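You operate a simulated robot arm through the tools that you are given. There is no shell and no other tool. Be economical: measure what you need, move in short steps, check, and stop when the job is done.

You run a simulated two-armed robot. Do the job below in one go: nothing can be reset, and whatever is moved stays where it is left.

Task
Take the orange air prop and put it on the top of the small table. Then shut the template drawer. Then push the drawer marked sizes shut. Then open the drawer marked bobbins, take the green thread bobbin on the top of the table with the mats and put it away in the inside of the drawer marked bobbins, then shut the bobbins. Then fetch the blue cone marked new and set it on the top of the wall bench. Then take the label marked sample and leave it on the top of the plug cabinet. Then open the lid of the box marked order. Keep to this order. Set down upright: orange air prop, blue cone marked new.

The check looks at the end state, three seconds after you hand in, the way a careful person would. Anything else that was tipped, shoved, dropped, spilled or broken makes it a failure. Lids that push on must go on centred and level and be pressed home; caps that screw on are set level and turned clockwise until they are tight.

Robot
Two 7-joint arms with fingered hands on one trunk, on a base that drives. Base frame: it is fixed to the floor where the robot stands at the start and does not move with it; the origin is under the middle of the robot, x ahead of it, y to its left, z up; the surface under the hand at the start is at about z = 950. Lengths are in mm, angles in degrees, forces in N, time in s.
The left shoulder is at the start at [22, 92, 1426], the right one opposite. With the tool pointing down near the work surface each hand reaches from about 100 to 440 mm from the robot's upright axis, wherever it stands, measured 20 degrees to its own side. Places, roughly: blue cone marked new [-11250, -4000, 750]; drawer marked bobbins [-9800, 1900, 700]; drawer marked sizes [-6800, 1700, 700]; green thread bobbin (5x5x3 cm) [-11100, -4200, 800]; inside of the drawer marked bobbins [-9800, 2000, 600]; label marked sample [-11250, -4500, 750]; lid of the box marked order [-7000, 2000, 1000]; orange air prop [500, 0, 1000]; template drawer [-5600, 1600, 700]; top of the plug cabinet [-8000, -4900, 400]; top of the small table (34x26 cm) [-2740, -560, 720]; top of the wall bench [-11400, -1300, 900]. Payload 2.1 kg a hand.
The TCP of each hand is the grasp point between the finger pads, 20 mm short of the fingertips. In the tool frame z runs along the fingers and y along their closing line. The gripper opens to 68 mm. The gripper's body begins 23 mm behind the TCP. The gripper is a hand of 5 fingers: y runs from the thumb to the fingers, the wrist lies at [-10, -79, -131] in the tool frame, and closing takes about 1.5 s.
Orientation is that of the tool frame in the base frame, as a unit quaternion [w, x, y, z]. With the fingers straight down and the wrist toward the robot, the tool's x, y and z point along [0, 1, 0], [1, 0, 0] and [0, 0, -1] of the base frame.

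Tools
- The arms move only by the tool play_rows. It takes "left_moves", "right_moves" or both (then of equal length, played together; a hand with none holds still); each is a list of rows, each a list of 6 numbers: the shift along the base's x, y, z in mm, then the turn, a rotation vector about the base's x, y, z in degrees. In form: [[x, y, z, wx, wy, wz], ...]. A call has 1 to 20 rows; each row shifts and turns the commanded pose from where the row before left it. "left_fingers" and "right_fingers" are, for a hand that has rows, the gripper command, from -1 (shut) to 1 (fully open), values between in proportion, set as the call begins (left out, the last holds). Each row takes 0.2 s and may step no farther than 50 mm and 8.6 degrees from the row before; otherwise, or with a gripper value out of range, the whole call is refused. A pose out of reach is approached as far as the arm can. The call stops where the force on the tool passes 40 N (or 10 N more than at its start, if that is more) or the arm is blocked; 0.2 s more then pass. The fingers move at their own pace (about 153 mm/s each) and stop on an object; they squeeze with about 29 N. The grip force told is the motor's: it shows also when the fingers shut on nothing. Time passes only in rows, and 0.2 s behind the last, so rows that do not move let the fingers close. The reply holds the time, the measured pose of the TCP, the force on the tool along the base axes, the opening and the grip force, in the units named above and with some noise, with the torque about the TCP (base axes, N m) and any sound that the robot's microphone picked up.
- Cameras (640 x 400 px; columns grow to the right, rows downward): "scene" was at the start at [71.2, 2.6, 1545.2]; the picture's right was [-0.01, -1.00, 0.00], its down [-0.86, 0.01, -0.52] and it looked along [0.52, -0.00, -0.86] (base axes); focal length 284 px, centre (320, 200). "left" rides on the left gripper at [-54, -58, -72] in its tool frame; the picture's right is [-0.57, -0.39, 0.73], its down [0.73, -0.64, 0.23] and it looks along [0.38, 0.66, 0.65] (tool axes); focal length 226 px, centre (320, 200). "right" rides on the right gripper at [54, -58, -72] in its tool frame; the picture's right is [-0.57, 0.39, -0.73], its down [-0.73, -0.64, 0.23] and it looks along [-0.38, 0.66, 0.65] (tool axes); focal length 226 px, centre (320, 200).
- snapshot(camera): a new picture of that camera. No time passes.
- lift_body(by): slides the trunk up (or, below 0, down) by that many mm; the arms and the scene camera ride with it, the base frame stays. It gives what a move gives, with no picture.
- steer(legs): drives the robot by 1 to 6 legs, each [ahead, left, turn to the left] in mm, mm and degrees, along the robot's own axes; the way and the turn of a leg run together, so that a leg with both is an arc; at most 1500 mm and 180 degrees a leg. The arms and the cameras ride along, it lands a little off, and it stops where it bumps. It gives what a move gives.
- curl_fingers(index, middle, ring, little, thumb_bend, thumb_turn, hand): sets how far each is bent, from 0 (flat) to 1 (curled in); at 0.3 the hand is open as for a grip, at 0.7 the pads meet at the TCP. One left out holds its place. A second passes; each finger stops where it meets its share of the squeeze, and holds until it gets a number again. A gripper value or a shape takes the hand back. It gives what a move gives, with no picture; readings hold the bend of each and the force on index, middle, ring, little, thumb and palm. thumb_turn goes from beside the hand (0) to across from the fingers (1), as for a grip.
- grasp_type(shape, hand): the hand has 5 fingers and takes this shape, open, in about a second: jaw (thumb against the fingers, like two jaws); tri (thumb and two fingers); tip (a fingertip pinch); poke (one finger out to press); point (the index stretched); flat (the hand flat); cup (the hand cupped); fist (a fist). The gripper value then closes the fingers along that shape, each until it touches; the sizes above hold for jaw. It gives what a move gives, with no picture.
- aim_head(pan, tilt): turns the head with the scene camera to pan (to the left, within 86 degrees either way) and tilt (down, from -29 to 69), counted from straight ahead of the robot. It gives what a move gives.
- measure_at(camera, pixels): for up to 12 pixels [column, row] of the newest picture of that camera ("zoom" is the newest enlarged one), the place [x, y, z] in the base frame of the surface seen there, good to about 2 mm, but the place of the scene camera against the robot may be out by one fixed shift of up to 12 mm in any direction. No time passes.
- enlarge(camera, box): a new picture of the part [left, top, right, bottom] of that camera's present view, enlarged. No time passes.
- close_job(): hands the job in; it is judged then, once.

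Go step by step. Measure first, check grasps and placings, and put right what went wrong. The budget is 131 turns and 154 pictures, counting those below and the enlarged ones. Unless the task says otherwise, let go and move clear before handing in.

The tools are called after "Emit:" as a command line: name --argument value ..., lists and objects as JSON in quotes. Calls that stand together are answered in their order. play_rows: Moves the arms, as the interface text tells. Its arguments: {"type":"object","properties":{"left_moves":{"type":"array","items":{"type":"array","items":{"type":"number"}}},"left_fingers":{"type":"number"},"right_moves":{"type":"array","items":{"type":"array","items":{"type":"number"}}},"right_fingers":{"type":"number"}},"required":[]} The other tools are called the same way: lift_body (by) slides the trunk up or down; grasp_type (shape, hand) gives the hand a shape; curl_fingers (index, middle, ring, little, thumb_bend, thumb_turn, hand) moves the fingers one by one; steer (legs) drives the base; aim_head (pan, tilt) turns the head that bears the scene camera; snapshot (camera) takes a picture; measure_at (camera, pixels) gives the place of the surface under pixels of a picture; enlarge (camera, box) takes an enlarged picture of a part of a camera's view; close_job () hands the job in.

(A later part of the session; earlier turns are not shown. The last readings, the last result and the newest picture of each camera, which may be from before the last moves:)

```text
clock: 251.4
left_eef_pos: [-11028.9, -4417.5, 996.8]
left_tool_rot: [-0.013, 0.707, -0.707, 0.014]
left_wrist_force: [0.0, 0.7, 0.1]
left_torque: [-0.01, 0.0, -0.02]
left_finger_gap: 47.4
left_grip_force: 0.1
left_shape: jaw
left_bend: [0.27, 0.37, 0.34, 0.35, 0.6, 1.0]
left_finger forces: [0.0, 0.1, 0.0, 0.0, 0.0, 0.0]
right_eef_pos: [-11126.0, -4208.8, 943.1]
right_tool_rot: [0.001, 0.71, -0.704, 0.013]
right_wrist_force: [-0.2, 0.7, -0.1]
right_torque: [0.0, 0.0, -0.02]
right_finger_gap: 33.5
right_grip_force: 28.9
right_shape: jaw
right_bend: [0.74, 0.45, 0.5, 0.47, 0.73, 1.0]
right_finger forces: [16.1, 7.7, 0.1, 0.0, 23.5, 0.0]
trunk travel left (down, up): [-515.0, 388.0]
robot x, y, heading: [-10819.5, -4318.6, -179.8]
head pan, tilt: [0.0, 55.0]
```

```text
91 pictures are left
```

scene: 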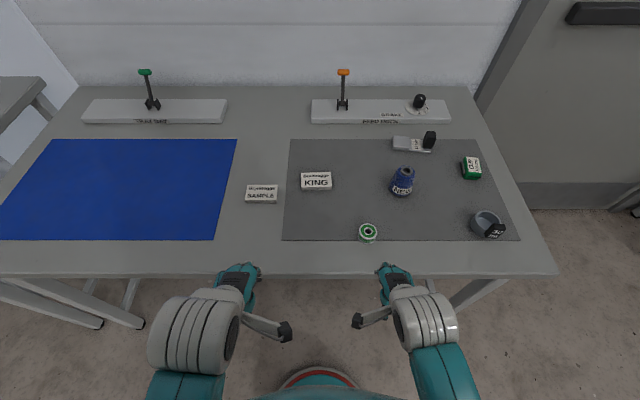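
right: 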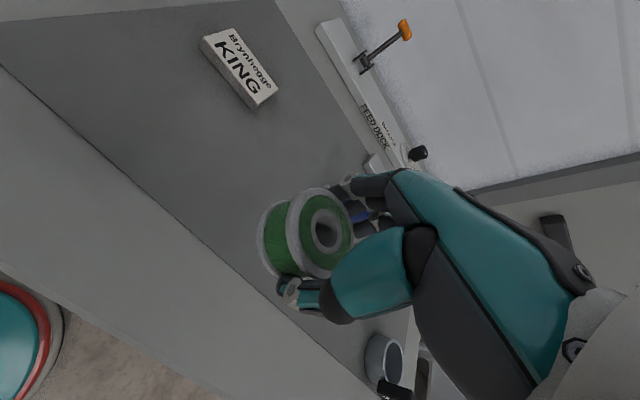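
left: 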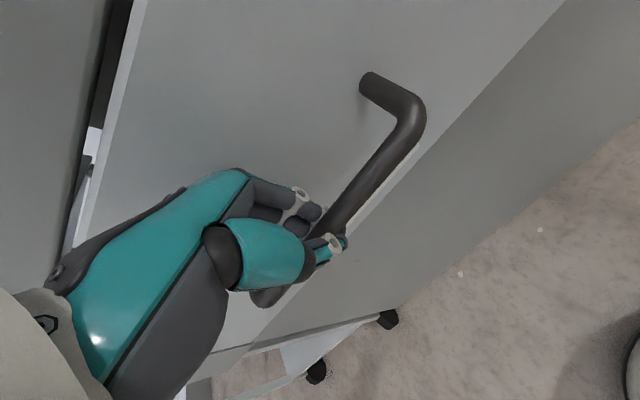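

Bobbin held. Drive back to the bobbins drawer.

Emit:
steer --legs '[[-565, 0, 0], [0, 0, -90], [1500, 0, 0], [1500, 0, 0], [1500, 0, 0], [500, -420, 0]]'

Emit:
snapshot --camera "right"

Emit:
snapshot --camera "scene"

```text
clock: 282.7
left_eef_pos: [-9969.4, 878.6, 997.2]
left_tool_rot: [0.0, 0.001, 1.0, -0.02]
left_wrist_force: [0.4, -0.5, 0.1]
left_torque: [-0.02, -0.01, -0.01]
left_finger_gap: 47.4
left_grip_force: 0.1
left_shape: jaw
left_bend: [0.27, 0.37, 0.34, 0.35, 0.6, 1.0]
left_finger forces: [0.0, 0.1, 0.0, 0.1, 0.0, 0.1]
right_eef_pos: [-9760.0, 974.6, 943.3]
right_tool_rot: [-0.011, -0.005, 1.0, -0.008]
right_wrist_force: [0.8, 0.1, -0.2]
right_torque: [0.01, 0.01, 0.03]
right_finger_gap: 33.1
right_grip_force: 28.7
right_shape: jaw
right_bend: [0.74, 0.45, 0.5, 0.47, 0.73, 1.0]
right_finger forces: [15.8, 7.7, 0.1, 0.0, 23.3, 0.1]
trunk travel left (down, up): [-515.0, 388.0]
robot x, y, heading: [-9873.0, 664.7, 90.4]
head pan, tilt: [0.0, 55.0]
```

```text
90 pictures are left
```

right: 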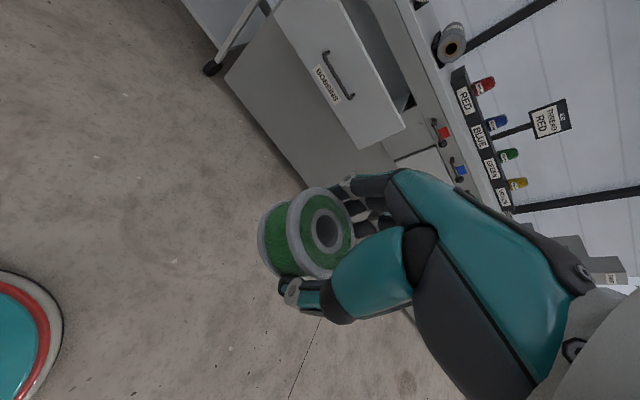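

```text
89 pictures are left
```

scene: 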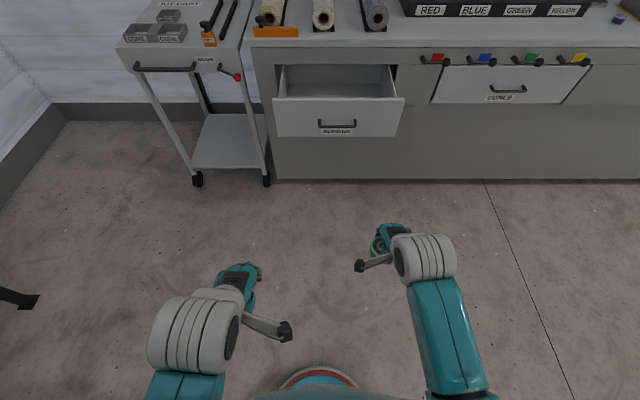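

Plan: raise and tilt the hand 20° (wrist up over the drawer front), lower trunk, then drive in over the drawer.

Emit:
play_rows --right_moves '[[0, 0, 20, -6.7, 0, 0], [0, 0, 20, -6.7, 0, 0], [0, 0, 20, -6.7, 0, 0], [0, 0, 10, 0, 0, 0]]' --left_moves '[[0, 0, 20, 0, 0, 0], [0, 0, 20, 0, 0, 0], [0, 0, 20, 0, 0, 0], [0, 0, 10, 0, 0, 0]]'

Emit:
lift_body --by -144

Emit:
steer --legs '[[0, -40, 0], [600, 0, -0.4]]'

Emit:
snapshot --camera "scene"

```text
clock: 283.7
left_eef_pos: [-9969.4, 905.7, 1036.8]
left_tool_rot: [-0.024, 0.001, 0.999, -0.025]
left_wrist_force: [0.1, -0.3, -0.1]
left_torque: [0.03, 0.0, -0.03]
left_finger_gap: 47.4
left_grip_force: 0.0
left_shape: jaw
left_bend: [0.27, 0.37, 0.34, 0.35, 0.6, 1.0]
left_finger forces: [0.1, 0.0, 0.1, 0.0, 0.1, 0.0]
left hand out of reach, approached as far as the arm can: row 1, 2, 3, 4
right_eef_pos: [-9760.5, 973.9, 1013.1]
right_tool_rot: [-0.012, -0.003, 0.983, -0.183]
right_wrist_force: [0.4, 0.8, -0.2]
right_torque: [-0.01, 0.03, -0.03]
right_finger_gap: 32.2
right_grip_force: 29.2
right_shape: jaw
right_bend: [0.74, 0.45, 0.5, 0.47, 0.74, 1.0]
right_finger forces: [15.7, 7.7, 0.0, 0.0, 22.9, 0.0]
trunk travel left (down, up): [-515.0, 388.0]
robot x, y, heading: [-9874.1, 665.8, 90.1]
head pan, tilt: [0.0, 55.0]
```

```text
clock: 285.4
left_eef_pos: [-9970.4, 906.4, 886.6]
left_tool_rot: [-0.026, -0.001, 0.999, -0.038]
left_wrist_force: [0.1, 0.3, 0.5]
left_torque: [-0.01, -0.01, 0.01]
left_finger_gap: 47.4
left_grip_force: 0.0
left_shape: jaw
left_bend: [0.27, 0.37, 0.34, 0.35, 0.6, 1.0]
left_finger forces: [0.0, 0.1, 0.0, 0.0, 0.0, 0.1]
right_eef_pos: [-9760.3, 974.6, 869.4]
right_tool_rot: [-0.011, -0.003, 0.983, -0.182]
right_wrist_force: [-0.8, 0.6, -0.4]
right_torque: [-0.03, -0.01, -0.02]
right_finger_gap: 32.3
right_grip_force: 28.8
right_shape: jaw
right_bend: [0.74, 0.45, 0.5, 0.47, 0.74, 1.0]
right_finger forces: [15.7, 7.8, 0.0, 0.2, 22.9, 0.0]
trunk travel left (down, up): [-371.0, 532.0]
robot x, y, heading: [-9869.8, 664.8, 90.1]
head pan, tilt: [0.0, 55.0]
```

```text
clock: 289.2
left_eef_pos: [-9929.0, 1504.5, 886.2]
left_tool_rot: [-0.026, 0.0, 0.999, -0.04]
left_wrist_force: [0.7, -0.6, -0.8]
left_torque: [-0.02, -0.01, 0.01]
left_finger_gap: 47.0
left_grip_force: 0.0
left_shape: jaw
left_bend: [0.27, 0.37, 0.34, 0.35, 0.6, 1.0]
left_finger forces: [0.0, 0.0, 0.0, 0.0, 0.1, 0.1]
right_eef_pos: [-9718.3, 1571.0, 869.7]
right_tool_rot: [-0.011, 0.0, 0.983, -0.182]
right_wrist_force: [-0.4, -0.6, -0.6]
right_torque: [0.0, 0.04, 0.01]
right_finger_gap: 32.4
right_grip_force: 28.2
right_shape: jaw
right_bend: [0.74, 0.45, 0.5, 0.47, 0.74, 1.0]
right_finger forces: [15.7, 7.7, 0.0, 0.0, 22.9, 0.0]
trunk travel left (down, up): [-371.0, 532.0]
robot x, y, heading: [-9833.8, 1264.7, 89.9]
head pan, tilt: [0.0, 55.0]
```

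```text
88 pictures are left
```

scene: 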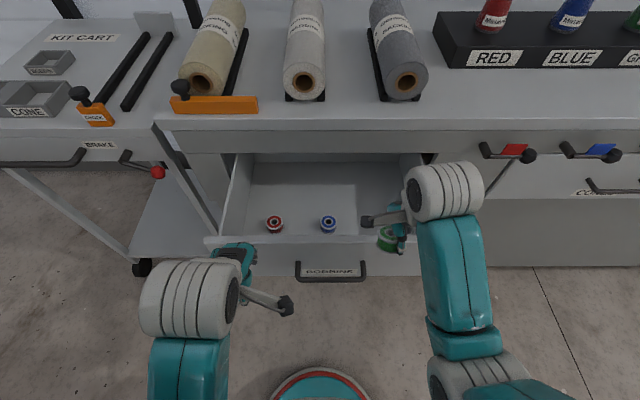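

Emit:
measure_at --camera "scene" --pixels '[[328, 222], [273, 222], [405, 190], [345, 175], [300, 240], [222, 237], [418, 165], [350, 210], [300, 130]]'

Emit:
steer --legs '[[130, 0, 0]]'

Emit:
snapshot --camera "right"

Emit:
snapshot --camera "scene"

```text
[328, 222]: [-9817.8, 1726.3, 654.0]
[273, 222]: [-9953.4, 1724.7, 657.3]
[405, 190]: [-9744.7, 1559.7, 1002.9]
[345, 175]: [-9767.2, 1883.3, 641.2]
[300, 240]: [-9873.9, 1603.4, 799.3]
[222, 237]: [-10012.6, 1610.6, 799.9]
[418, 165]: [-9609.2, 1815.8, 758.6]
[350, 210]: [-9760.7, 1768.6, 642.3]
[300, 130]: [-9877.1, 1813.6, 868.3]
```

```text
clock: 290.5
left_eef_pos: [-9929.9, 1634.5, 886.7]
left_tool_rot: [-0.029, -0.001, 0.999, -0.039]
left_wrist_force: [-0.2, -0.6, -0.5]
left_torque: [0.01, 0.04, 0.0]
left_finger_gap: 47.5
left_grip_force: 0.1
left_shape: jaw
left_bend: [0.27, 0.37, 0.34, 0.35, 0.6, 1.0]
left_finger forces: [0.0, 0.0, 0.0, 0.0, 0.1, 0.0]
right_eef_pos: [-9717.5, 1701.9, 868.6]
right_tool_rot: [-0.011, 0.0, 0.983, -0.183]
right_wrist_force: [0.4, 0.1, -1.2]
right_torque: [0.0, -0.01, 0.0]
right_finger_gap: 32.4
right_grip_force: 28.8
right_shape: jaw
right_bend: [0.74, 0.45, 0.5, 0.47, 0.74, 1.0]
right_finger forces: [15.7, 7.6, 0.0, 0.1, 22.9, 0.1]
trunk travel left (down, up): [-371.0, 532.0]
robot x, y, heading: [-9832.5, 1392.4, 89.7]
head pan, tilt: [0.0, 55.0]
```

```text
87 pictures are left
```

right: 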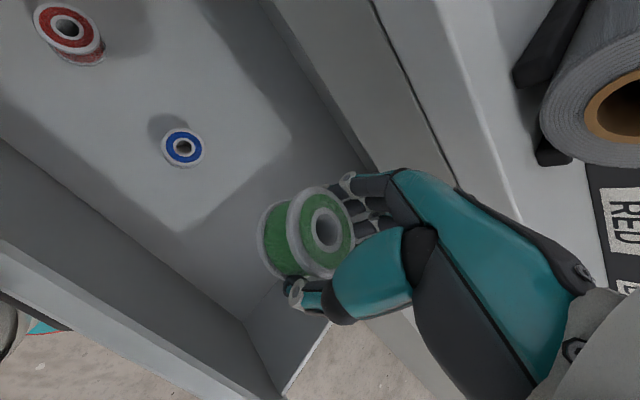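

```text
86 pictures are left
```

scene: 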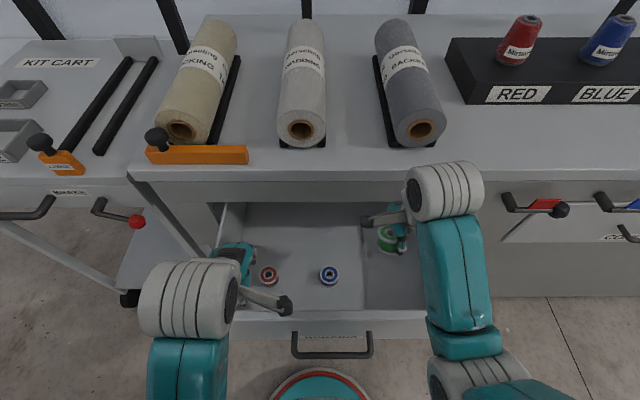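

Lower into the drawer in steps.

Emit:
play_rows --right_moves '[[0, 5, -25, 0, 0, 0], [0, 5, -25, 0, 0, 0], [0, 0, -25, 0, 0, 0], [0, 0, -25, 0, 0, 0], [0, 0, -25, 0, 0, 0], [0, 0, 0, 0, 0, 0]]'

Emit:
snapshot --camera "right"

Emit:
enlarge --camera "scene" --box '[220, 140, 520, 350]'

```text
clock: 291.9
left_eef_pos: [-9930.5, 1633.6, 885.0]
left_tool_rot: [-0.029, 0.0, 0.999, -0.039]
left_wrist_force: [1.2, 0.3, 0.2]
left_torque: [-0.03, 0.03, 0.03]
left_finger_gap: 47.4
left_grip_force: 0.0
left_shape: jaw
left_bend: [0.27, 0.37, 0.34, 0.35, 0.6, 1.0]
left_finger forces: [0.1, 0.0, 0.1, 0.1, 0.1, 0.1]
right_eef_pos: [-9717.3, 1714.0, 743.9]
right_tool_rot: [-0.012, 0.0, 0.983, -0.182]
right_wrist_force: [0.0, -0.4, -0.5]
right_torque: [-0.02, -0.01, -0.01]
right_finger_gap: 31.1
right_grip_force: 29.1
right_shape: jaw
right_bend: [0.74, 0.46, 0.5, 0.47, 0.74, 1.0]
right_finger forces: [15.5, 6.5, 0.1, 0.0, 21.2, 0.0]
trunk travel left (down, up): [-371.0, 532.0]
robot x, y, heading: [-9832.1, 1398.6, 89.8]
head pan, tilt: [0.0, 55.0]
```

```text
85 pictures are left
```

right: 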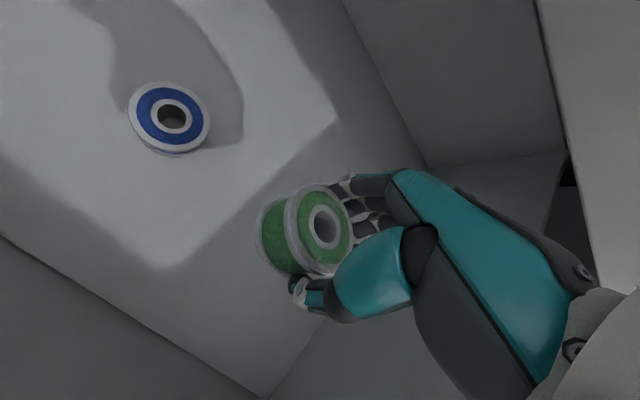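

```text
1.90 times, centred on (370, 245) of scene
```

zoom: 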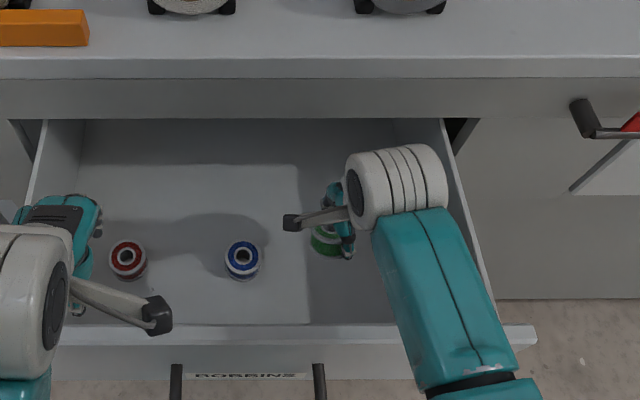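

Emit:
play_rows --right_moves '[[0, 0, -15, 0, 0, 0], [0, 0, -15, 0, 0, 0], [0, 0, -12, 0, 0, 0], [0, 0, -10, 0, 0, 0], [0, 0, -5, 0, 0, 0], [0, 0, 0, 0, 0, 0]]'

Emit:
snapshot --camera "right"

Emit:
enlarge --camera "scene" --box '[220, 140, 520, 350]'

```text
clock: 293.3
left_eef_pos: [-9930.3, 1635.3, 886.7]
left_tool_rot: [-0.03, -0.001, 0.999, -0.039]
left_wrist_force: [-1.1, -1.1, 0.3]
left_torque: [0.0, 0.02, 0.0]
left_finger_gap: 47.4
left_grip_force: 0.0
left_shape: jaw
left_bend: [0.27, 0.37, 0.34, 0.35, 0.6, 1.0]
left_finger forces: [0.0, 0.0, 0.1, 0.0, 0.0, 0.0]
right_eef_pos: [-9717.4, 1711.2, 687.6]
right_tool_rot: [-0.012, 0.001, 0.983, -0.183]
right_wrist_force: [0.2, 0.2, 0.6]
right_torque: [-0.03, -0.01, 0.03]
right_finger_gap: 30.3
right_grip_force: 29.0
right_shape: jaw
right_bend: [0.74, 0.47, 0.5, 0.47, 0.74, 1.0]
right_finger forces: [15.7, 6.2, 0.0, 0.0, 21.2, 0.1]
trunk travel left (down, up): [-371.0, 532.0]
robot x, y, heading: [-9833.1, 1396.2, 89.9]
head pan, tilt: [0.0, 55.0]
```

```text
83 pictures are left
```

right: 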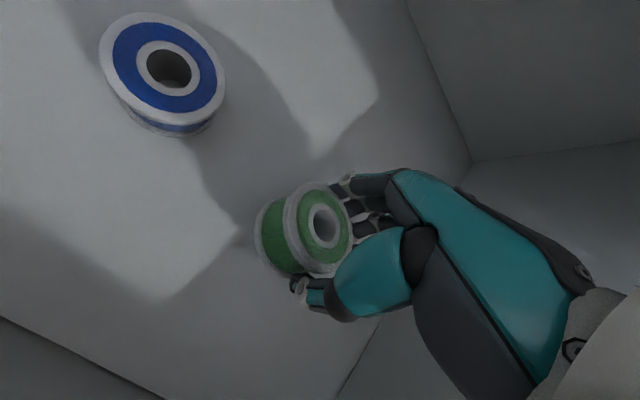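

```text
1.90 times, centred on (370, 245) of scene
```

zoom: 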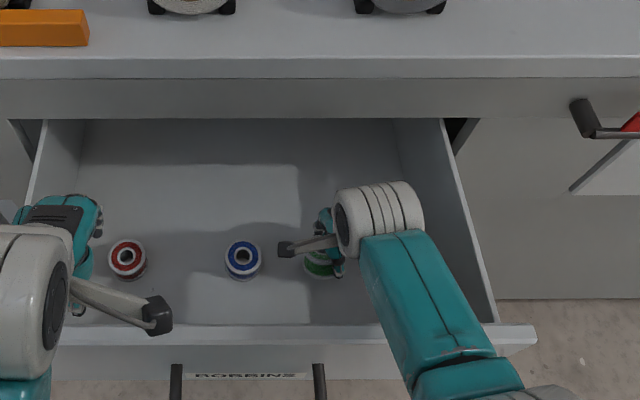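

Emit:
play_rows --right_moves '[[0, 0, -5, 0, 0, 0], [0, 0, -4, 0, 0, 0], [0, 0, -3, 0, 0, 0], [0, 0, -2, 0, 0, 0], [0, 0, 0, 0, 0, 0]]'

```text
clock: 294.5
left_eef_pos: [-9930.8, 1633.5, 886.3]
left_tool_rot: [-0.03, 0.0, 0.999, -0.039]
left_wrist_force: [-0.5, -1.2, -0.2]
left_torque: [-0.01, 0.03, 0.0]
left_finger_gap: 47.4
left_grip_force: 0.0
left_shape: jaw
left_bend: [0.27, 0.37, 0.34, 0.35, 0.6, 1.0]
left_finger forces: [0.1, 0.1, 0.1, 0.0, 0.0, 0.0]
right_eef_pos: [-9717.4, 1710.4, 672.1]
right_tool_rot: [-0.011, 0.0, 0.983, -0.182]
right_wrist_force: [-0.6, -0.1, -0.6]
right_torque: [0.03, 0.0, -0.02]
right_finger_gap: 29.8
right_grip_force: 29.0
right_shape: jaw
right_bend: [0.74, 0.47, 0.5, 0.47, 0.74, 1.0]
right_finger forces: [15.8, 6.2, 0.0, 0.0, 21.2, 0.0]
trunk travel left (down, up): [-371.0, 532.0]
robot x, y, heading: [-9831.7, 1393.3, 89.9]
head pan, tilt: [0.0, 55.0]
```

Nearly on the floor. A touch more, then release and withdraw straight up.

Emit:
play_rows --right_moves '[[0, 0, -3, 0, 0, 0], [0, 0, -2, 0, 0, 0], [0, 0, 0, 0, 0, 0]]'

Emit:
play_rows --right_moves '[[0, 0, 0, 0, 0, 0], [0, 0, 0, 0, 0, 0], [0, 0, 0, 0, 0, 0], [0, 0, 0, 0, 0, 0], [0, 0, 0, 0, 0, 0], [0, 0, 0, 0, 0, 0], [0, 0, 15, 0, 0, 0], [0, 0, 25, 0, 0, 0], [0, 0, 30, 0, 0, 0], [0, 0, 30, 0, 0, 0], [0, 0, 40, 0, 0, 0], [0, 0, 40, 0, 0, 0], [0, 0, 20, 0, 0, 0]]' --right_fingers 0.6

Emit:
snapshot --camera "right"

```text
clock: 295.3
left_eef_pos: [-9930.7, 1634.4, 886.2]
left_tool_rot: [-0.029, -0.001, 0.999, -0.04]
left_wrist_force: [-0.8, -0.3, 0.4]
left_torque: [-0.02, 0.02, 0.02]
left_finger_gap: 47.5
left_grip_force: 0.1
left_shape: jaw
left_bend: [0.27, 0.37, 0.34, 0.35, 0.6, 1.0]
left_finger forces: [0.0, 0.1, 0.0, 0.1, 0.1, 0.0]
right_eef_pos: [-9717.7, 1711.0, 667.9]
right_tool_rot: [-0.012, 0.0, 0.983, -0.181]
right_wrist_force: [2.1, 3.3, 21.8]
right_torque: [0.34, 0.01, -0.07]
right_finger_gap: 28.2
right_grip_force: 28.3
right_shape: jaw
right_bend: [0.76, 0.48, 0.5, 0.47, 0.73, 1.0]
right_finger forces: [35.2, 8.6, 0.0, 0.0, 25.0, 0.1]
trunk travel left (down, up): [-371.0, 532.0]
robot x, y, heading: [-9831.9, 1393.4, 89.8]
head pan, tilt: [0.0, 55.0]
```

```text
clock: 296.7
left_eef_pos: [-9931.5, 1634.9, 885.8]
left_tool_rot: [-0.031, -0.001, 0.999, -0.038]
left_wrist_force: [-0.8, -0.4, -0.1]
left_torque: [-0.04, -0.01, -0.01]
left_finger_gap: 47.2
left_grip_force: 0.0
left_shape: jaw
left_bend: [0.27, 0.37, 0.34, 0.35, 0.6, 1.0]
left_finger forces: [0.1, 0.1, 0.1, 0.0, 0.0, 0.1]
right_eef_pos: [-9718.9, 1712.8, 669.8]
right_tool_rot: [-0.013, -0.002, 0.984, -0.178]
right_wrist_force: [-2.3, -0.1, 26.0]
right_torque: [0.33, -0.04, 0.0]
right_finger_gap: 44.7
right_grip_force: 0.0
right_shape: jaw
right_bend: [0.74, 0.4, 0.38, 0.33, 0.51, 0.99]
right_finger forces: [16.8, 5.3, 4.7, 0.0, 0.0, 0.1]
trunk travel left (down, up): [-371.0, 532.0]
robot x, y, heading: [-9832.2, 1394.6, 90.2]
head pan, tilt: [0.0, 55.0]
stopped in row 6 (right hand): the force on the tool passed its limit at 40 N (the readings are from after the stop); the commanded pose is now the measured one
```

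```text
81 pictures are left
```

right: 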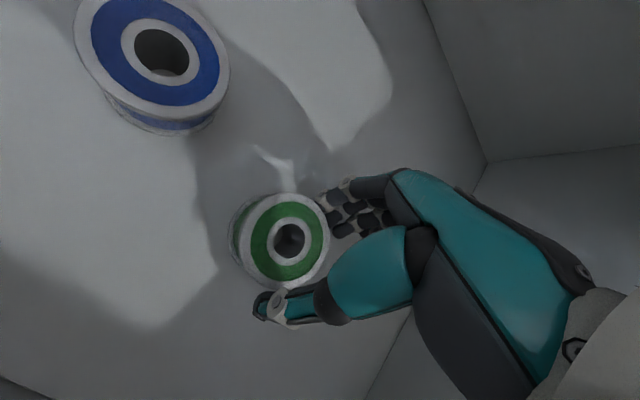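

The bobbin lies flat on the drawer floor; fingertips press the floor. Rise out.

Emit:
play_rows --right_moves '[[0, 0, 8, 0, 0, 0], [0, 0, 15, 0, 0, 0], [0, 0, 25, 0, 0, 0], [0, 0, 30, 0, 0, 0], [0, 0, 40, 0, 0, 0], [0, 0, 40, 0, 0, 0], [0, 0, 40, 0, 0, 0]]'

Emit:
snapshot --camera "scene"

```text
clock: 298.3
left_eef_pos: [-9931.0, 1634.5, 886.8]
left_tool_rot: [-0.029, -0.001, 0.999, -0.039]
left_wrist_force: [0.2, 0.3, -0.2]
left_torque: [0.01, -0.01, 0.02]
left_finger_gap: 47.4
left_grip_force: 0.0
left_shape: jaw
left_bend: [0.27, 0.37, 0.34, 0.35, 0.6, 1.0]
left_finger forces: [0.0, 0.1, 0.0, 0.0, 0.0, 0.1]
right_eef_pos: [-9716.2, 1709.8, 867.2]
right_tool_rot: [-0.011, 0.0, 0.983, -0.181]
right_wrist_force: [0.1, -0.3, 0.0]
right_torque: [-0.01, 0.02, 0.0]
right_finger_gap: 54.4
right_grip_force: 0.0
right_shape: jaw
right_bend: [0.27, 0.34, 0.32, 0.33, 0.51, 0.99]
right_finger forces: [0.1, 0.0, 0.1, 0.0, 0.1, 0.0]
trunk travel left (down, up): [-371.0, 532.0]
robot x, y, heading: [-9832.8, 1391.1, 89.8]
head pan, tilt: [0.0, 55.0]
```

```text
80 pictures are left
```

scene: 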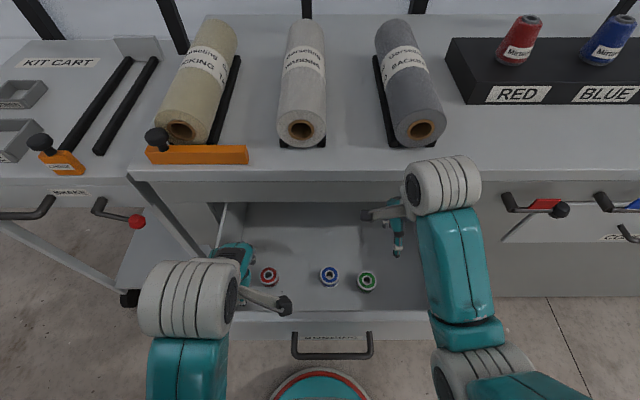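

Green bobbin sits in the drawer. Back off, ready both closed hands, and push it shut.

Emit:
steer --legs '[[-330, 0, 0], [0, -18, 0]]'

Emit:
lift_body --by -36

Emit:
play_rows --right_moves '[[0, -10, -25, 6.7, 0, 0], [0, -10, -25, 6.7, 0, 0], [0, -10, -25, 6.7, 0, 0], [0, 0, -20, 0, 0, 0], [0, 0, 0, 0, 0, 0], [0, 0, 0, 0, 0, 0], [0, 0, 0, 0, 0, 0]]' --left_moves '[[0, 10, -30, 0, 0, 0], [0, 10, -30, 0, 0, 0], [0, 10, -30, 0, 0, 0], [0, 15, -24, 0, 0, 0], [0, 0, 0, 0, 0, 0], [0, 0, 0, 0, 0, 0], [0, 0, 0, 0, 0, 0]]' --left_fingers -1 --right_fingers -1

Emit:
snapshot --camera "scene"

```text
clock: 300.8
left_eef_pos: [-9913.4, 1305.9, 885.4]
left_tool_rot: [-0.03, 0.0, 0.999, -0.04]
left_wrist_force: [0.1, 0.3, 0.0]
left_torque: [0.01, -0.03, 0.01]
left_finger_gap: 47.3
left_grip_force: 0.1
left_shape: jaw
left_bend: [0.27, 0.37, 0.34, 0.35, 0.6, 1.0]
left_finger forces: [0.0, 0.0, 0.0, 0.0, 0.0, 0.0]
right_eef_pos: [-9699.8, 1382.5, 866.1]
right_tool_rot: [-0.012, -0.001, 0.983, -0.181]
right_wrist_force: [0.0, 0.0, 0.2]
right_torque: [0.0, -0.02, 0.01]
right_finger_gap: 54.4
right_grip_force: 0.2
right_shape: jaw
right_bend: [0.27, 0.34, 0.32, 0.33, 0.51, 0.99]
right_finger forces: [0.0, 0.1, 0.0, 0.0, 0.0, 0.0]
trunk travel left (down, up): [-371.0, 532.0]
robot x, y, heading: [-9813.8, 1064.5, 89.8]
head pan, tilt: [0.0, 55.0]
```

```text
clock: 301.6
left_eef_pos: [-9921.4, 1306.9, 846.5]
left_tool_rot: [-0.044, -0.002, 0.998, -0.044]
left_wrist_force: [0.1, 0.1, 0.9]
left_torque: [0.02, 0.03, 0.03]
left_finger_gap: 47.1
left_grip_force: 0.0
left_shape: jaw
left_bend: [0.27, 0.37, 0.34, 0.35, 0.6, 1.0]
left_finger forces: [0.1, 0.0, 0.1, 0.0, 0.0, 0.1]
right_eef_pos: [-9699.4, 1381.1, 830.7]
right_tool_rot: [-0.012, 0.0, 0.984, -0.18]
right_wrist_force: [0.7, 0.3, -0.4]
right_torque: [0.03, 0.01, -0.02]
right_finger_gap: 54.5
right_grip_force: 0.0
right_shape: jaw
right_bend: [0.27, 0.34, 0.32, 0.33, 0.51, 0.99]
right_finger forces: [0.0, 0.1, 0.1, 0.0, 0.1, 0.1]
trunk travel left (down, up): [-335.0, 568.0]
robot x, y, heading: [-9812.6, 1066.0, 89.6]
head pan, tilt: [0.0, 55.0]
```

```text
clock: 303.2
left_eef_pos: [-9912.3, 1351.6, 731.8]
left_tool_rot: [-0.031, 0.001, 0.999, -0.044]
left_wrist_force: [-1.1, 0.5, -0.2]
left_torque: [0.0, -0.01, -0.05]
left_finger_gap: 0.0
left_grip_force: 29.5
left_shape: jaw
left_bend: [0.7, 0.7, 0.7, 0.7, 0.78, 1.0]
left_finger forces: [0.0, 0.1, 0.0, 0.1, 0.1, 0.0]
right_eef_pos: [-9700.5, 1351.3, 735.7]
right_tool_rot: [-0.011, -0.002, 1.0, -0.006]
right_wrist_force: [-0.2, 0.4, -0.5]
right_torque: [0.02, 0.02, -0.03]
right_finger_gap: 0.0
right_grip_force: 29.4
right_shape: jaw
right_bend: [0.7, 0.7, 0.7, 0.7, 0.78, 1.0]
right_finger forces: [0.0, 0.0, 0.0, 0.0, 0.0, 0.1]
trunk travel left (down, up): [-335.0, 568.0]
robot x, y, heading: [-9815.9, 1065.9, 89.6]
head pan, tilt: [0.0, 55.0]
```

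```text
79 pictures are left
```

scene: 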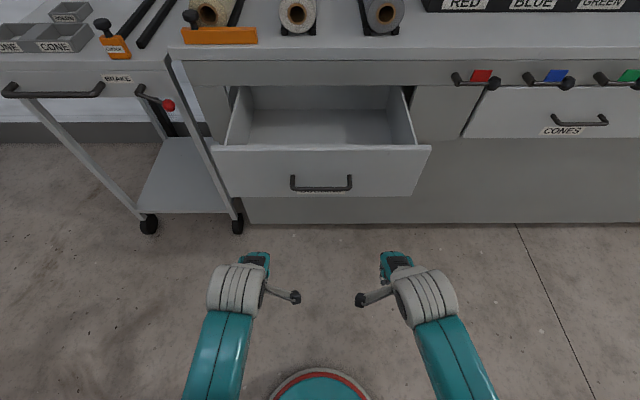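

Emit:
steer --legs '[[210, 0, 0.4], [110, 0, 0]]'

Emit:
play_rows --left_moves '[[0, 20, 0, 0, 0, 0], [0, 20, 0, 0, 0, 0], [0, 20, 0, 0, 0, 0], [0, 20, 0, 0, 0, 0], [0, 15, 0, 0, 0, 0], [0, 0, 0, 0, 0, 0]]' --right_moves '[[0, 20, 0, 0, 0, 0], [0, 20, 0, 0, 0, 0], [0, 20, 0, 0, 0, 0], [0, 20, 0, 0, 0, 0], [0, 15, 0, 0, 0, 0], [0, 0, 0, 0, 0, 0]]'

Emit:
play_rows --left_moves '[[0, 5, 0, 0, 0, 0], [0, 5, 0, 0, 0, 0], [0, 4, 0, 0, 0, 0], [0, 3, 0, 0, 0, 0], [0, 3, 0, 0, 0, 0], [0, 0, 0, 0, 0, 0]]' --right_moves '[[0, 5, 0, 0, 0, 0], [0, 5, 0, 0, 0, 0], [0, 4, 0, 0, 0, 0], [0, 3, 0, 0, 0, 0], [0, 3, 0, 0, 0, 0], [0, 0, 0, 0, 0, 0]]'

Emit:
snapshot --camera "scene"

```text
clock: 305.6
left_eef_pos: [-9914.3, 1669.1, 732.9]
left_tool_rot: [-0.03, -0.004, 0.999, -0.044]
left_wrist_force: [-0.7, 0.1, -0.8]
left_torque: [-0.05, 0.0, 0.0]
left_finger_gap: 0.0
left_grip_force: 28.9
left_shape: jaw
left_bend: [0.7, 0.7, 0.7, 0.7, 0.78, 1.0]
left_finger forces: [0.0, 0.1, 0.0, 0.0, 0.0, 0.0]
right_eef_pos: [-9702.4, 1670.6, 736.0]
right_tool_rot: [-0.012, -0.006, 1.0, -0.005]
right_wrist_force: [0.2, 0.0, -0.5]
right_torque: [-0.01, 0.01, -0.01]
right_finger_gap: 0.0
right_grip_force: 28.7
right_shape: jaw
right_bend: [0.7, 0.7, 0.7, 0.7, 0.78, 1.0]
right_finger forces: [0.0, 0.0, 0.0, 0.0, 0.0, 0.0]
trunk travel left (down, up): [-335.0, 568.0]
robot x, y, heading: [-9811.7, 1385.2, 90.1]
head pan, tilt: [0.0, 55.0]
```

```text
clock: 307.0
left_eef_pos: [-9914.7, 1764.4, 731.8]
left_tool_rot: [-0.03, -0.004, 0.999, -0.044]
left_wrist_force: [-0.3, 0.6, 0.4]
left_torque: [-0.02, -0.01, -0.01]
left_finger_gap: 0.0
left_grip_force: 29.3
left_shape: jaw
left_bend: [0.7, 0.7, 0.7, 0.7, 0.78, 1.0]
left_finger forces: [0.0, 0.1, 0.0, 0.0, 0.0, 0.0]
right_eef_pos: [-9702.6, 1765.9, 734.8]
right_tool_rot: [-0.011, -0.006, 1.0, -0.006]
right_wrist_force: [-0.9, -0.2, 0.9]
right_torque: [0.01, -0.02, -0.03]
right_finger_gap: 0.0
right_grip_force: 29.6
right_shape: jaw
right_bend: [0.7, 0.7, 0.7, 0.7, 0.78, 1.0]
right_finger forces: [0.1, 0.0, 0.0, 0.1, 0.0, 0.1]
trunk travel left (down, up): [-335.0, 568.0]
robot x, y, heading: [-9814.2, 1380.8, 89.8]
head pan, tilt: [0.0, 55.0]
```

```text
clock: 308.5
left_eef_pos: [-9915.0, 1776.2, 732.6]
left_tool_rot: [-0.03, -0.004, 0.998, -0.047]
left_wrist_force: [1.0, -21.1, 4.8]
left_torque: [0.97, -0.01, 0.09]
left_finger_gap: 0.0
left_grip_force: 28.6
left_shape: jaw
left_bend: [0.7, 0.7, 0.7, 0.7, 0.78, 1.0]
left_finger forces: [0.1, 21.0, 0.0, 0.0, 0.1, 0.1]
right_eef_pos: [-9702.3, 1779.9, 735.7]
right_tool_rot: [-0.011, -0.006, 1.0, -0.01]
right_wrist_force: [1.5, -17.6, 5.1]
right_torque: [0.81, -0.01, -0.17]
right_finger_gap: 0.1
right_grip_force: 28.8
right_shape: jaw
right_bend: [0.7, 0.7, 0.7, 0.7, 0.78, 1.0]
right_finger forces: [0.1, 17.9, 0.1, 0.0, 0.0, 0.1]
trunk travel left (down, up): [-335.0, 568.0]
robot x, y, heading: [-9814.9, 1381.3, 90.1]
head pan, tilt: [0.0, 55.0]
stopped in row 6 (left hand): the force on the tool passed its limit at 41 N (the readings are from after the stop); the commanded pose is now the measured one
```

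```text
78 pictures are left
```

scene: 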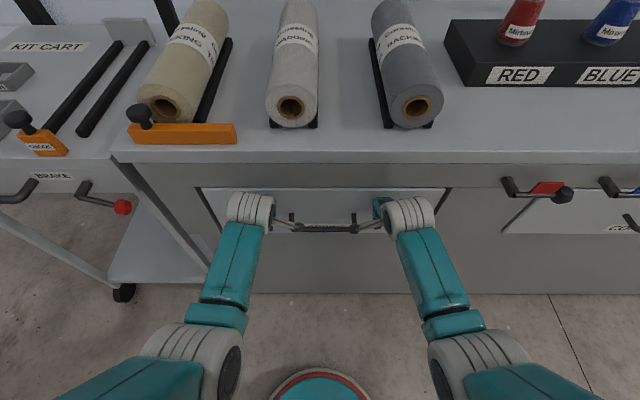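

Bobbins drawer is shut (stop felt). Retract and drive back to the mats table for the cone.

Emit:
play_rows --left_moves '[[0, -40, 0, 0, 0, 0], [0, -40, 0, 0, 0, 0], [0, -40, 0, 0, 0, 0], [0, -40, 0, 0, 0, 0]]' --right_moves '[[0, -40, 0, 0, 0, 0], [0, -40, 0, 0, 0, 0], [0, -40, 0, 0, 0, 0], [0, -40, 0, 0, 0, 0]]'

Emit:
snapshot --camera "scene"

Emit:
measure_at --camera "scene" --pixels '[[320, 205], [240, 210], [420, 210], [180, 215], [465, 215]]'

Emit:
steer --legs '[[-430, 0, 0], [0, 0, 180], [0, -440, 0], [1500, 0, 0], [1500, 0, 0], [1500, 0, 0]]'

```text
clock: 309.5
left_eef_pos: [-9914.3, 1620.5, 730.9]
left_tool_rot: [-0.03, -0.004, 0.998, -0.049]
left_wrist_force: [0.1, 0.1, -0.3]
left_torque: [-0.01, -0.02, 0.0]
left_finger_gap: 0.0
left_grip_force: 28.8
left_shape: jaw
left_bend: [0.7, 0.7, 0.7, 0.7, 0.78, 1.0]
left_finger forces: [0.1, 0.1, 0.0, 0.1, 0.1, 0.0]
right_eef_pos: [-9702.3, 1624.4, 734.8]
right_tool_rot: [-0.01, -0.006, 1.0, -0.01]
right_wrist_force: [0.0, -0.1, -0.9]
right_torque: [0.0, 0.01, 0.0]
right_finger_gap: 0.0
right_grip_force: 29.0
right_shape: jaw
right_bend: [0.7, 0.7, 0.7, 0.7, 0.78, 1.0]
right_finger forces: [0.0, 0.0, 0.0, 0.1, 0.0, 0.0]
trunk travel left (down, up): [-335.0, 568.0]
robot x, y, heading: [-9814.0, 1383.8, 90.3]
head pan, tilt: [0.0, 55.0]
```

```text
77 pictures are left
```

scene: 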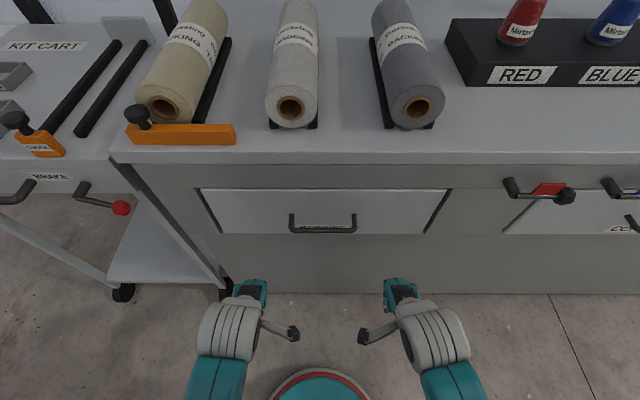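

```text
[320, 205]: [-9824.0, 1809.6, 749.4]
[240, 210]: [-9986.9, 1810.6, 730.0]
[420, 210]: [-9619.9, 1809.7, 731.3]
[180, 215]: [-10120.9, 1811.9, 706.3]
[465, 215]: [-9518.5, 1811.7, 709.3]
```

```text
clock: 342.7
left_eef_pos: [-10316.8, -3772.2, 730.6]
left_tool_rot: [-0.047, 0.998, -0.018, 0.031]
left_wrist_force: [-0.2, -0.1, 0.3]
left_torque: [0.0, 0.0, -0.02]
left_finger_gap: 0.1
left_grip_force: 28.5
left_shape: jaw
left_bend: [0.7, 0.7, 0.7, 0.7, 0.78, 1.0]
left_finger forces: [0.0, 0.1, 0.1, 0.0, 0.0, 0.0]
right_eef_pos: [-10529.3, -3767.0, 734.8]
right_tool_rot: [-0.009, 1.0, -0.014, 0.011]
right_wrist_force: [-0.3, 0.6, -0.2]
right_torque: [0.01, 0.0, 0.0]
right_finger_gap: 0.1
right_grip_force: 29.2
right_shape: jaw
right_bend: [0.7, 0.7, 0.7, 0.7, 0.78, 1.0]
right_finger forces: [0.1, 0.0, 0.0, 0.0, 0.0, 0.0]
trunk travel left (down, up): [-335.0, 568.0]
robot x, y, heading: [-10405.7, -3531.6, -92.2]
head pan, tilt: [0.0, 55.0]
```

Emit:
lift_body --by 200

Emit:
steer --legs '[[0, 0, -87.8], [0, 690, 0], [320, 0, 0]]'

Emit:
play_rows --right_moves '[[0, 0, 15, 0, 0, 0], [0, 0, 0, 0, 0, 0], [0, 0, 0, 0, 0, 0], [0, 0, 0, 0, 0, 0]]' --right_fingers 1

Emit:
snapshot --camera "scene"

```text
clock: 344.9
left_eef_pos: [-10316.0, -3771.5, 930.3]
left_tool_rot: [-0.047, 0.998, -0.016, 0.031]
left_wrist_force: [0.3, 0.1, -1.2]
left_torque: [-0.01, -0.03, -0.03]
left_finger_gap: 0.1
left_grip_force: 29.0
left_shape: jaw
left_bend: [0.7, 0.7, 0.7, 0.7, 0.78, 1.0]
left_finger forces: [0.0, 0.0, 0.1, 0.1, 0.0, 0.0]
right_eef_pos: [-10528.6, -3767.2, 933.1]
right_tool_rot: [-0.01, 1.0, -0.014, 0.011]
right_wrist_force: [0.0, 0.3, 0.1]
right_torque: [-0.01, -0.01, -0.01]
right_finger_gap: 0.3
right_grip_force: 29.0
right_shape: jaw
right_bend: [0.7, 0.7, 0.7, 0.7, 0.78, 1.0]
right_finger forces: [0.0, 0.0, 0.1, 0.0, 0.0, 0.0]
trunk travel left (down, up): [-535.0, 368.0]
robot x, y, heading: [-10407.6, -3530.5, -92.4]
head pan, tilt: [0.0, 55.0]
```

```text
clock: 354.1
left_eef_pos: [-10954.6, -4324.6, 931.0]
left_tool_rot: [-0.013, 0.711, -0.701, 0.055]
left_wrist_force: [-0.3, 0.0, 0.3]
left_torque: [0.01, -0.01, 0.01]
left_finger_gap: 0.0
left_grip_force: 29.4
left_shape: jaw
left_bend: [0.7, 0.7, 0.7, 0.7, 0.78, 1.0]
left_finger forces: [0.1, 0.1, 0.0, 0.0, 0.0, 0.1]
right_eef_pos: [-10960.8, -4110.5, 933.9]
right_tool_rot: [0.0, 0.714, -0.7, 0.015]
right_wrist_force: [-0.5, 0.4, 0.5]
right_torque: [0.0, 0.01, -0.01]
right_finger_gap: 0.2
right_grip_force: 29.4
right_shape: jaw
right_bend: [0.7, 0.7, 0.7, 0.7, 0.78, 1.0]
right_finger forces: [0.0, 0.1, 0.0, 0.0, 0.0, 0.1]
trunk travel left (down, up): [-535.0, 368.0]
robot x, y, heading: [-10718.7, -4221.9, -179.6]
head pan, tilt: [0.0, 55.0]
```

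```text
clock: 355.1
left_eef_pos: [-10955.4, -4324.1, 930.6]
left_tool_rot: [-0.013, 0.711, -0.701, 0.055]
left_wrist_force: [-0.7, 0.0, 0.1]
left_torque: [-0.02, 0.0, 0.01]
left_finger_gap: 0.2
left_grip_force: 29.2
left_shape: jaw
left_bend: [0.7, 0.7, 0.7, 0.7, 0.78, 1.0]
left_finger forces: [0.0, 0.1, 0.1, 0.0, 0.0, 0.1]
right_eef_pos: [-10960.7, -4111.8, 949.6]
right_tool_rot: [0.002, 0.714, -0.7, 0.015]
right_wrist_force: [0.7, 0.5, -0.1]
right_torque: [0.03, 0.01, 0.01]
right_finger_gap: 67.3
right_grip_force: 0.0
right_shape: jaw
right_bend: [0.3, 0.3, 0.3, 0.3, 0.3, 0.98]
right_finger forces: [0.1, 0.0, 0.1, 0.0, 0.0, 0.0]
trunk travel left (down, up): [-535.0, 368.0]
robot x, y, heading: [-10718.6, -4223.6, -179.5]
head pan, tilt: [0.0, 55.0]
```

```text
76 pictures are left
```

scene: 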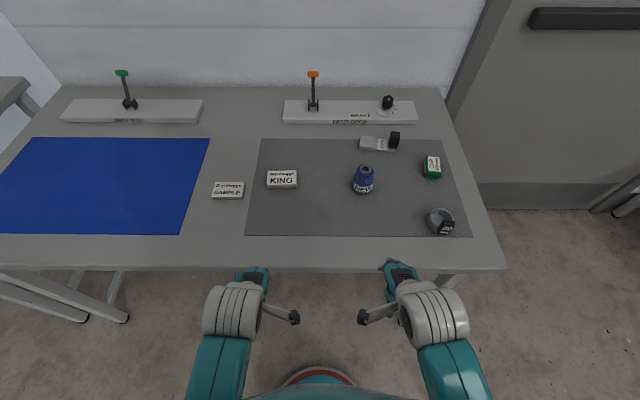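

Emit:
steer --legs '[[165, 0, 0]]'

Emit:
snapshot --camera "right"

Emit:
enlarge --camera "scene" --box '[300, 120, 480, 260]'

```text
clock: 356.6
left_eef_pos: [-11121.9, -4325.0, 930.3]
left_tool_rot: [-0.013, 0.71, -0.702, 0.056]
left_wrist_force: [-0.6, -1.0, -0.6]
left_torque: [0.01, -0.01, -0.01]
left_finger_gap: 0.1
left_grip_force: 28.7
left_shape: jaw
left_bend: [0.7, 0.7, 0.7, 0.7, 0.78, 1.0]
left_finger forces: [0.0, 0.0, 0.0, 0.0, 0.0, 0.0]
right_eef_pos: [-11126.9, -4111.6, 949.4]
right_tool_rot: [0.001, 0.713, -0.701, 0.015]
right_wrist_force: [-0.3, 0.5, 0.4]
right_torque: [-0.01, -0.04, -0.01]
right_finger_gap: 67.6
right_grip_force: 0.0
right_shape: jaw
right_bend: [0.3, 0.3, 0.3, 0.3, 0.3, 0.98]
right_finger forces: [0.0, 0.0, 0.0, 0.0, 0.1, 0.1]
trunk travel left (down, up): [-535.0, 368.0]
robot x, y, heading: [-10884.5, -4223.8, -179.5]
head pan, tilt: [0.0, 55.0]
```

```text
75 pictures are left
```

right: 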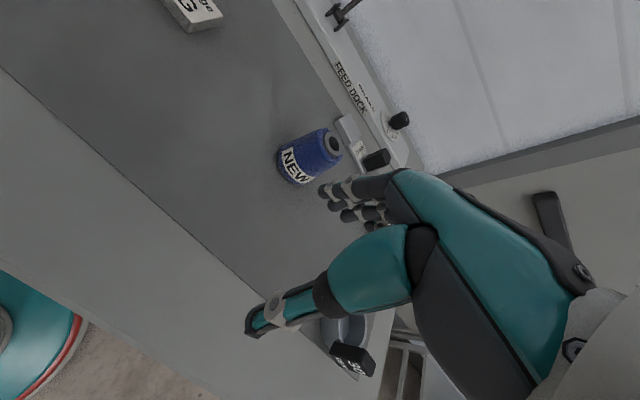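

```text
2.86 times, centred on (390, 190) of scene
```

zoom: 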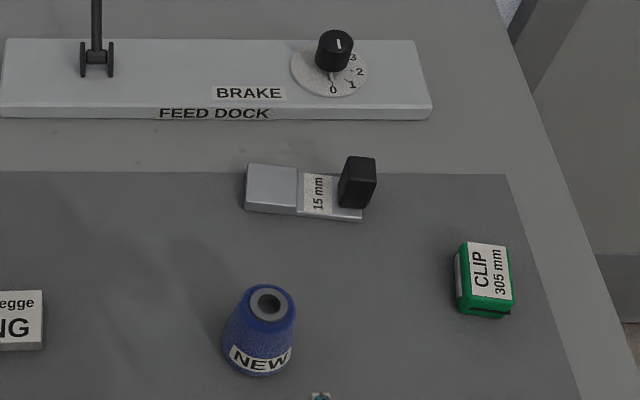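

Emit:
measure_at --camera "right" --pixels '[[332, 143], [325, 133], [338, 152], [324, 155], [285, 165], [296, 182], [345, 135], [292, 155]]'

Emit:
measure_at --camera "zoom" --pixels '[[250, 305], [290, 308], [262, 288], [262, 318], [225, 345], [290, 350]]'

```text
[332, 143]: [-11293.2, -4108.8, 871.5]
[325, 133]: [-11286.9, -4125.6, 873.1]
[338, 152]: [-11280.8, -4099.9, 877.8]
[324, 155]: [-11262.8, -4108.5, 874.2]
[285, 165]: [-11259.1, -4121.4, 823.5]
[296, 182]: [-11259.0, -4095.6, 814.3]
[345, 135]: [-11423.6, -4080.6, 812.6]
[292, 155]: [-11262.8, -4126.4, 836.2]
```

```text
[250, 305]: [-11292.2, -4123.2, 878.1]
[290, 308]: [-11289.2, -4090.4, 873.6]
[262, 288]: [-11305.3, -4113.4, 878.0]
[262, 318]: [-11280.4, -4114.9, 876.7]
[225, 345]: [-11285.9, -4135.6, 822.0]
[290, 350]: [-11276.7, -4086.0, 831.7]
```

Emit:
play_rows --right_moves '[[0, 0, 30, 0, 0, 0], [0, 0, 30, 0, 0, 0]]'

Emit:
lift_body --by -60

Emit:
play_rows --right_moves '[[-40, 1, 0, 0, 0, 0], [-40, 1, 0, 0, 0, 0], [-40, 0, 0, 0, 0, 0], [-38, 0, 0, 0, 0, 0], [0, 0, -20, 0, 0, 0], [0, 0, 0, 0, 0, 0]]'

Emit:
snapshot --camera "right"

Emit:
snapshot --camera "scene"

```text
clock: 357.2
left_eef_pos: [-11121.3, -4324.5, 930.2]
left_tool_rot: [-0.013, 0.71, -0.702, 0.055]
left_wrist_force: [0.2, -0.4, 0.4]
left_torque: [0.02, 0.02, 0.01]
left_finger_gap: 0.1
left_grip_force: 29.2
left_shape: jaw
left_bend: [0.7, 0.7, 0.7, 0.7, 0.78, 1.0]
left_finger forces: [0.0, 0.1, 0.0, 0.1, 0.0, 0.1]
right_eef_pos: [-11124.8, -4112.1, 1009.8]
right_tool_rot: [0.001, 0.713, -0.701, 0.016]
right_wrist_force: [0.4, -0.5, 0.3]
right_torque: [0.01, -0.01, 0.01]
right_finger_gap: 67.7
right_grip_force: 0.1
right_shape: jaw
right_bend: [0.3, 0.3, 0.3, 0.3, 0.3, 0.98]
right_finger forces: [0.0, 0.0, 0.1, 0.0, 0.0, 0.0]
trunk travel left (down, up): [-535.0, 368.0]
robot x, y, heading: [-10883.4, -4223.0, -179.5]
head pan, tilt: [0.0, 55.0]
```

```text
clock: 358.2
left_eef_pos: [-11121.3, -4324.7, 870.7]
left_tool_rot: [-0.013, 0.71, -0.702, 0.055]
left_wrist_force: [0.0, -0.2, -0.4]
left_torque: [0.0, 0.01, 0.03]
left_finger_gap: 0.1
left_grip_force: 28.4
left_shape: jaw
left_bend: [0.7, 0.7, 0.7, 0.7, 0.78, 1.0]
left_finger forces: [0.0, 0.0, 0.0, 0.1, 0.0, 0.1]
right_eef_pos: [-11124.9, -4112.1, 949.6]
right_tool_rot: [0.001, 0.713, -0.701, 0.015]
right_wrist_force: [0.2, 0.0, 0.3]
right_torque: [-0.02, 0.0, -0.01]
right_finger_gap: 67.6
right_grip_force: 0.1
right_shape: jaw
right_bend: [0.3, 0.3, 0.3, 0.3, 0.3, 0.98]
right_finger forces: [0.1, 0.0, 0.0, 0.1, 0.0, 0.1]
trunk travel left (down, up): [-475.0, 428.0]
robot x, y, heading: [-10885.3, -4222.5, -179.7]
head pan, tilt: [0.0, 55.0]
```

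```text
clock: 359.6
left_eef_pos: [-11121.0, -4324.9, 870.5]
left_tool_rot: [-0.013, 0.71, -0.702, 0.056]
left_wrist_force: [0.3, -0.2, 0.2]
left_torque: [0.01, 0.0, -0.02]
left_finger_gap: 0.0
left_grip_force: 29.5
left_shape: jaw
left_bend: [0.7, 0.7, 0.7, 0.7, 0.78, 1.0]
left_finger forces: [0.1, 0.0, 0.0, 0.1, 0.0, 0.0]
right_eef_pos: [-11283.8, -4108.7, 929.4]
right_tool_rot: [0.001, 0.713, -0.701, 0.014]
right_wrist_force: [-0.7, 0.0, 0.2]
right_torque: [0.01, -0.02, -0.01]
right_finger_gap: 68.0
right_grip_force: 0.0
right_shape: jaw
right_bend: [0.3, 0.3, 0.3, 0.3, 0.3, 0.98]
right_finger forces: [0.0, 0.0, 0.1, 0.0, 0.0, 0.0]
trunk travel left (down, up): [-475.0, 428.0]
robot x, y, heading: [-10883.0, -4226.3, -179.6]
head pan, tilt: [0.0, 55.0]
```

```text
73 pictures are left
```

right: 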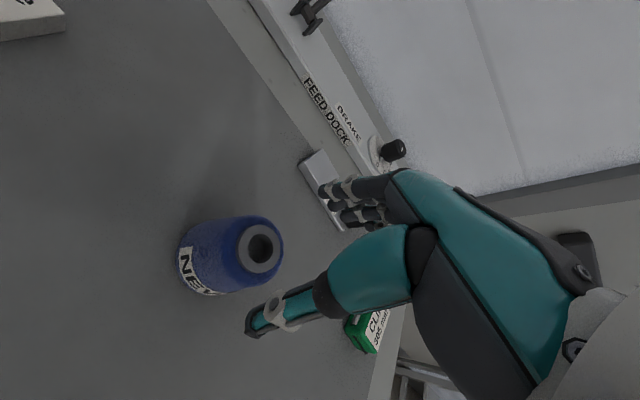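

```text
72 pictures are left
```

scene: 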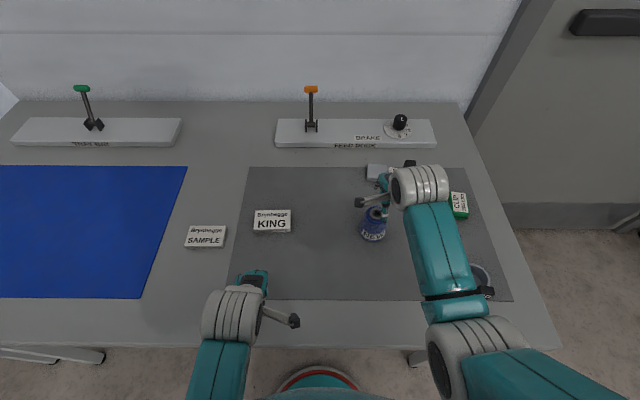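

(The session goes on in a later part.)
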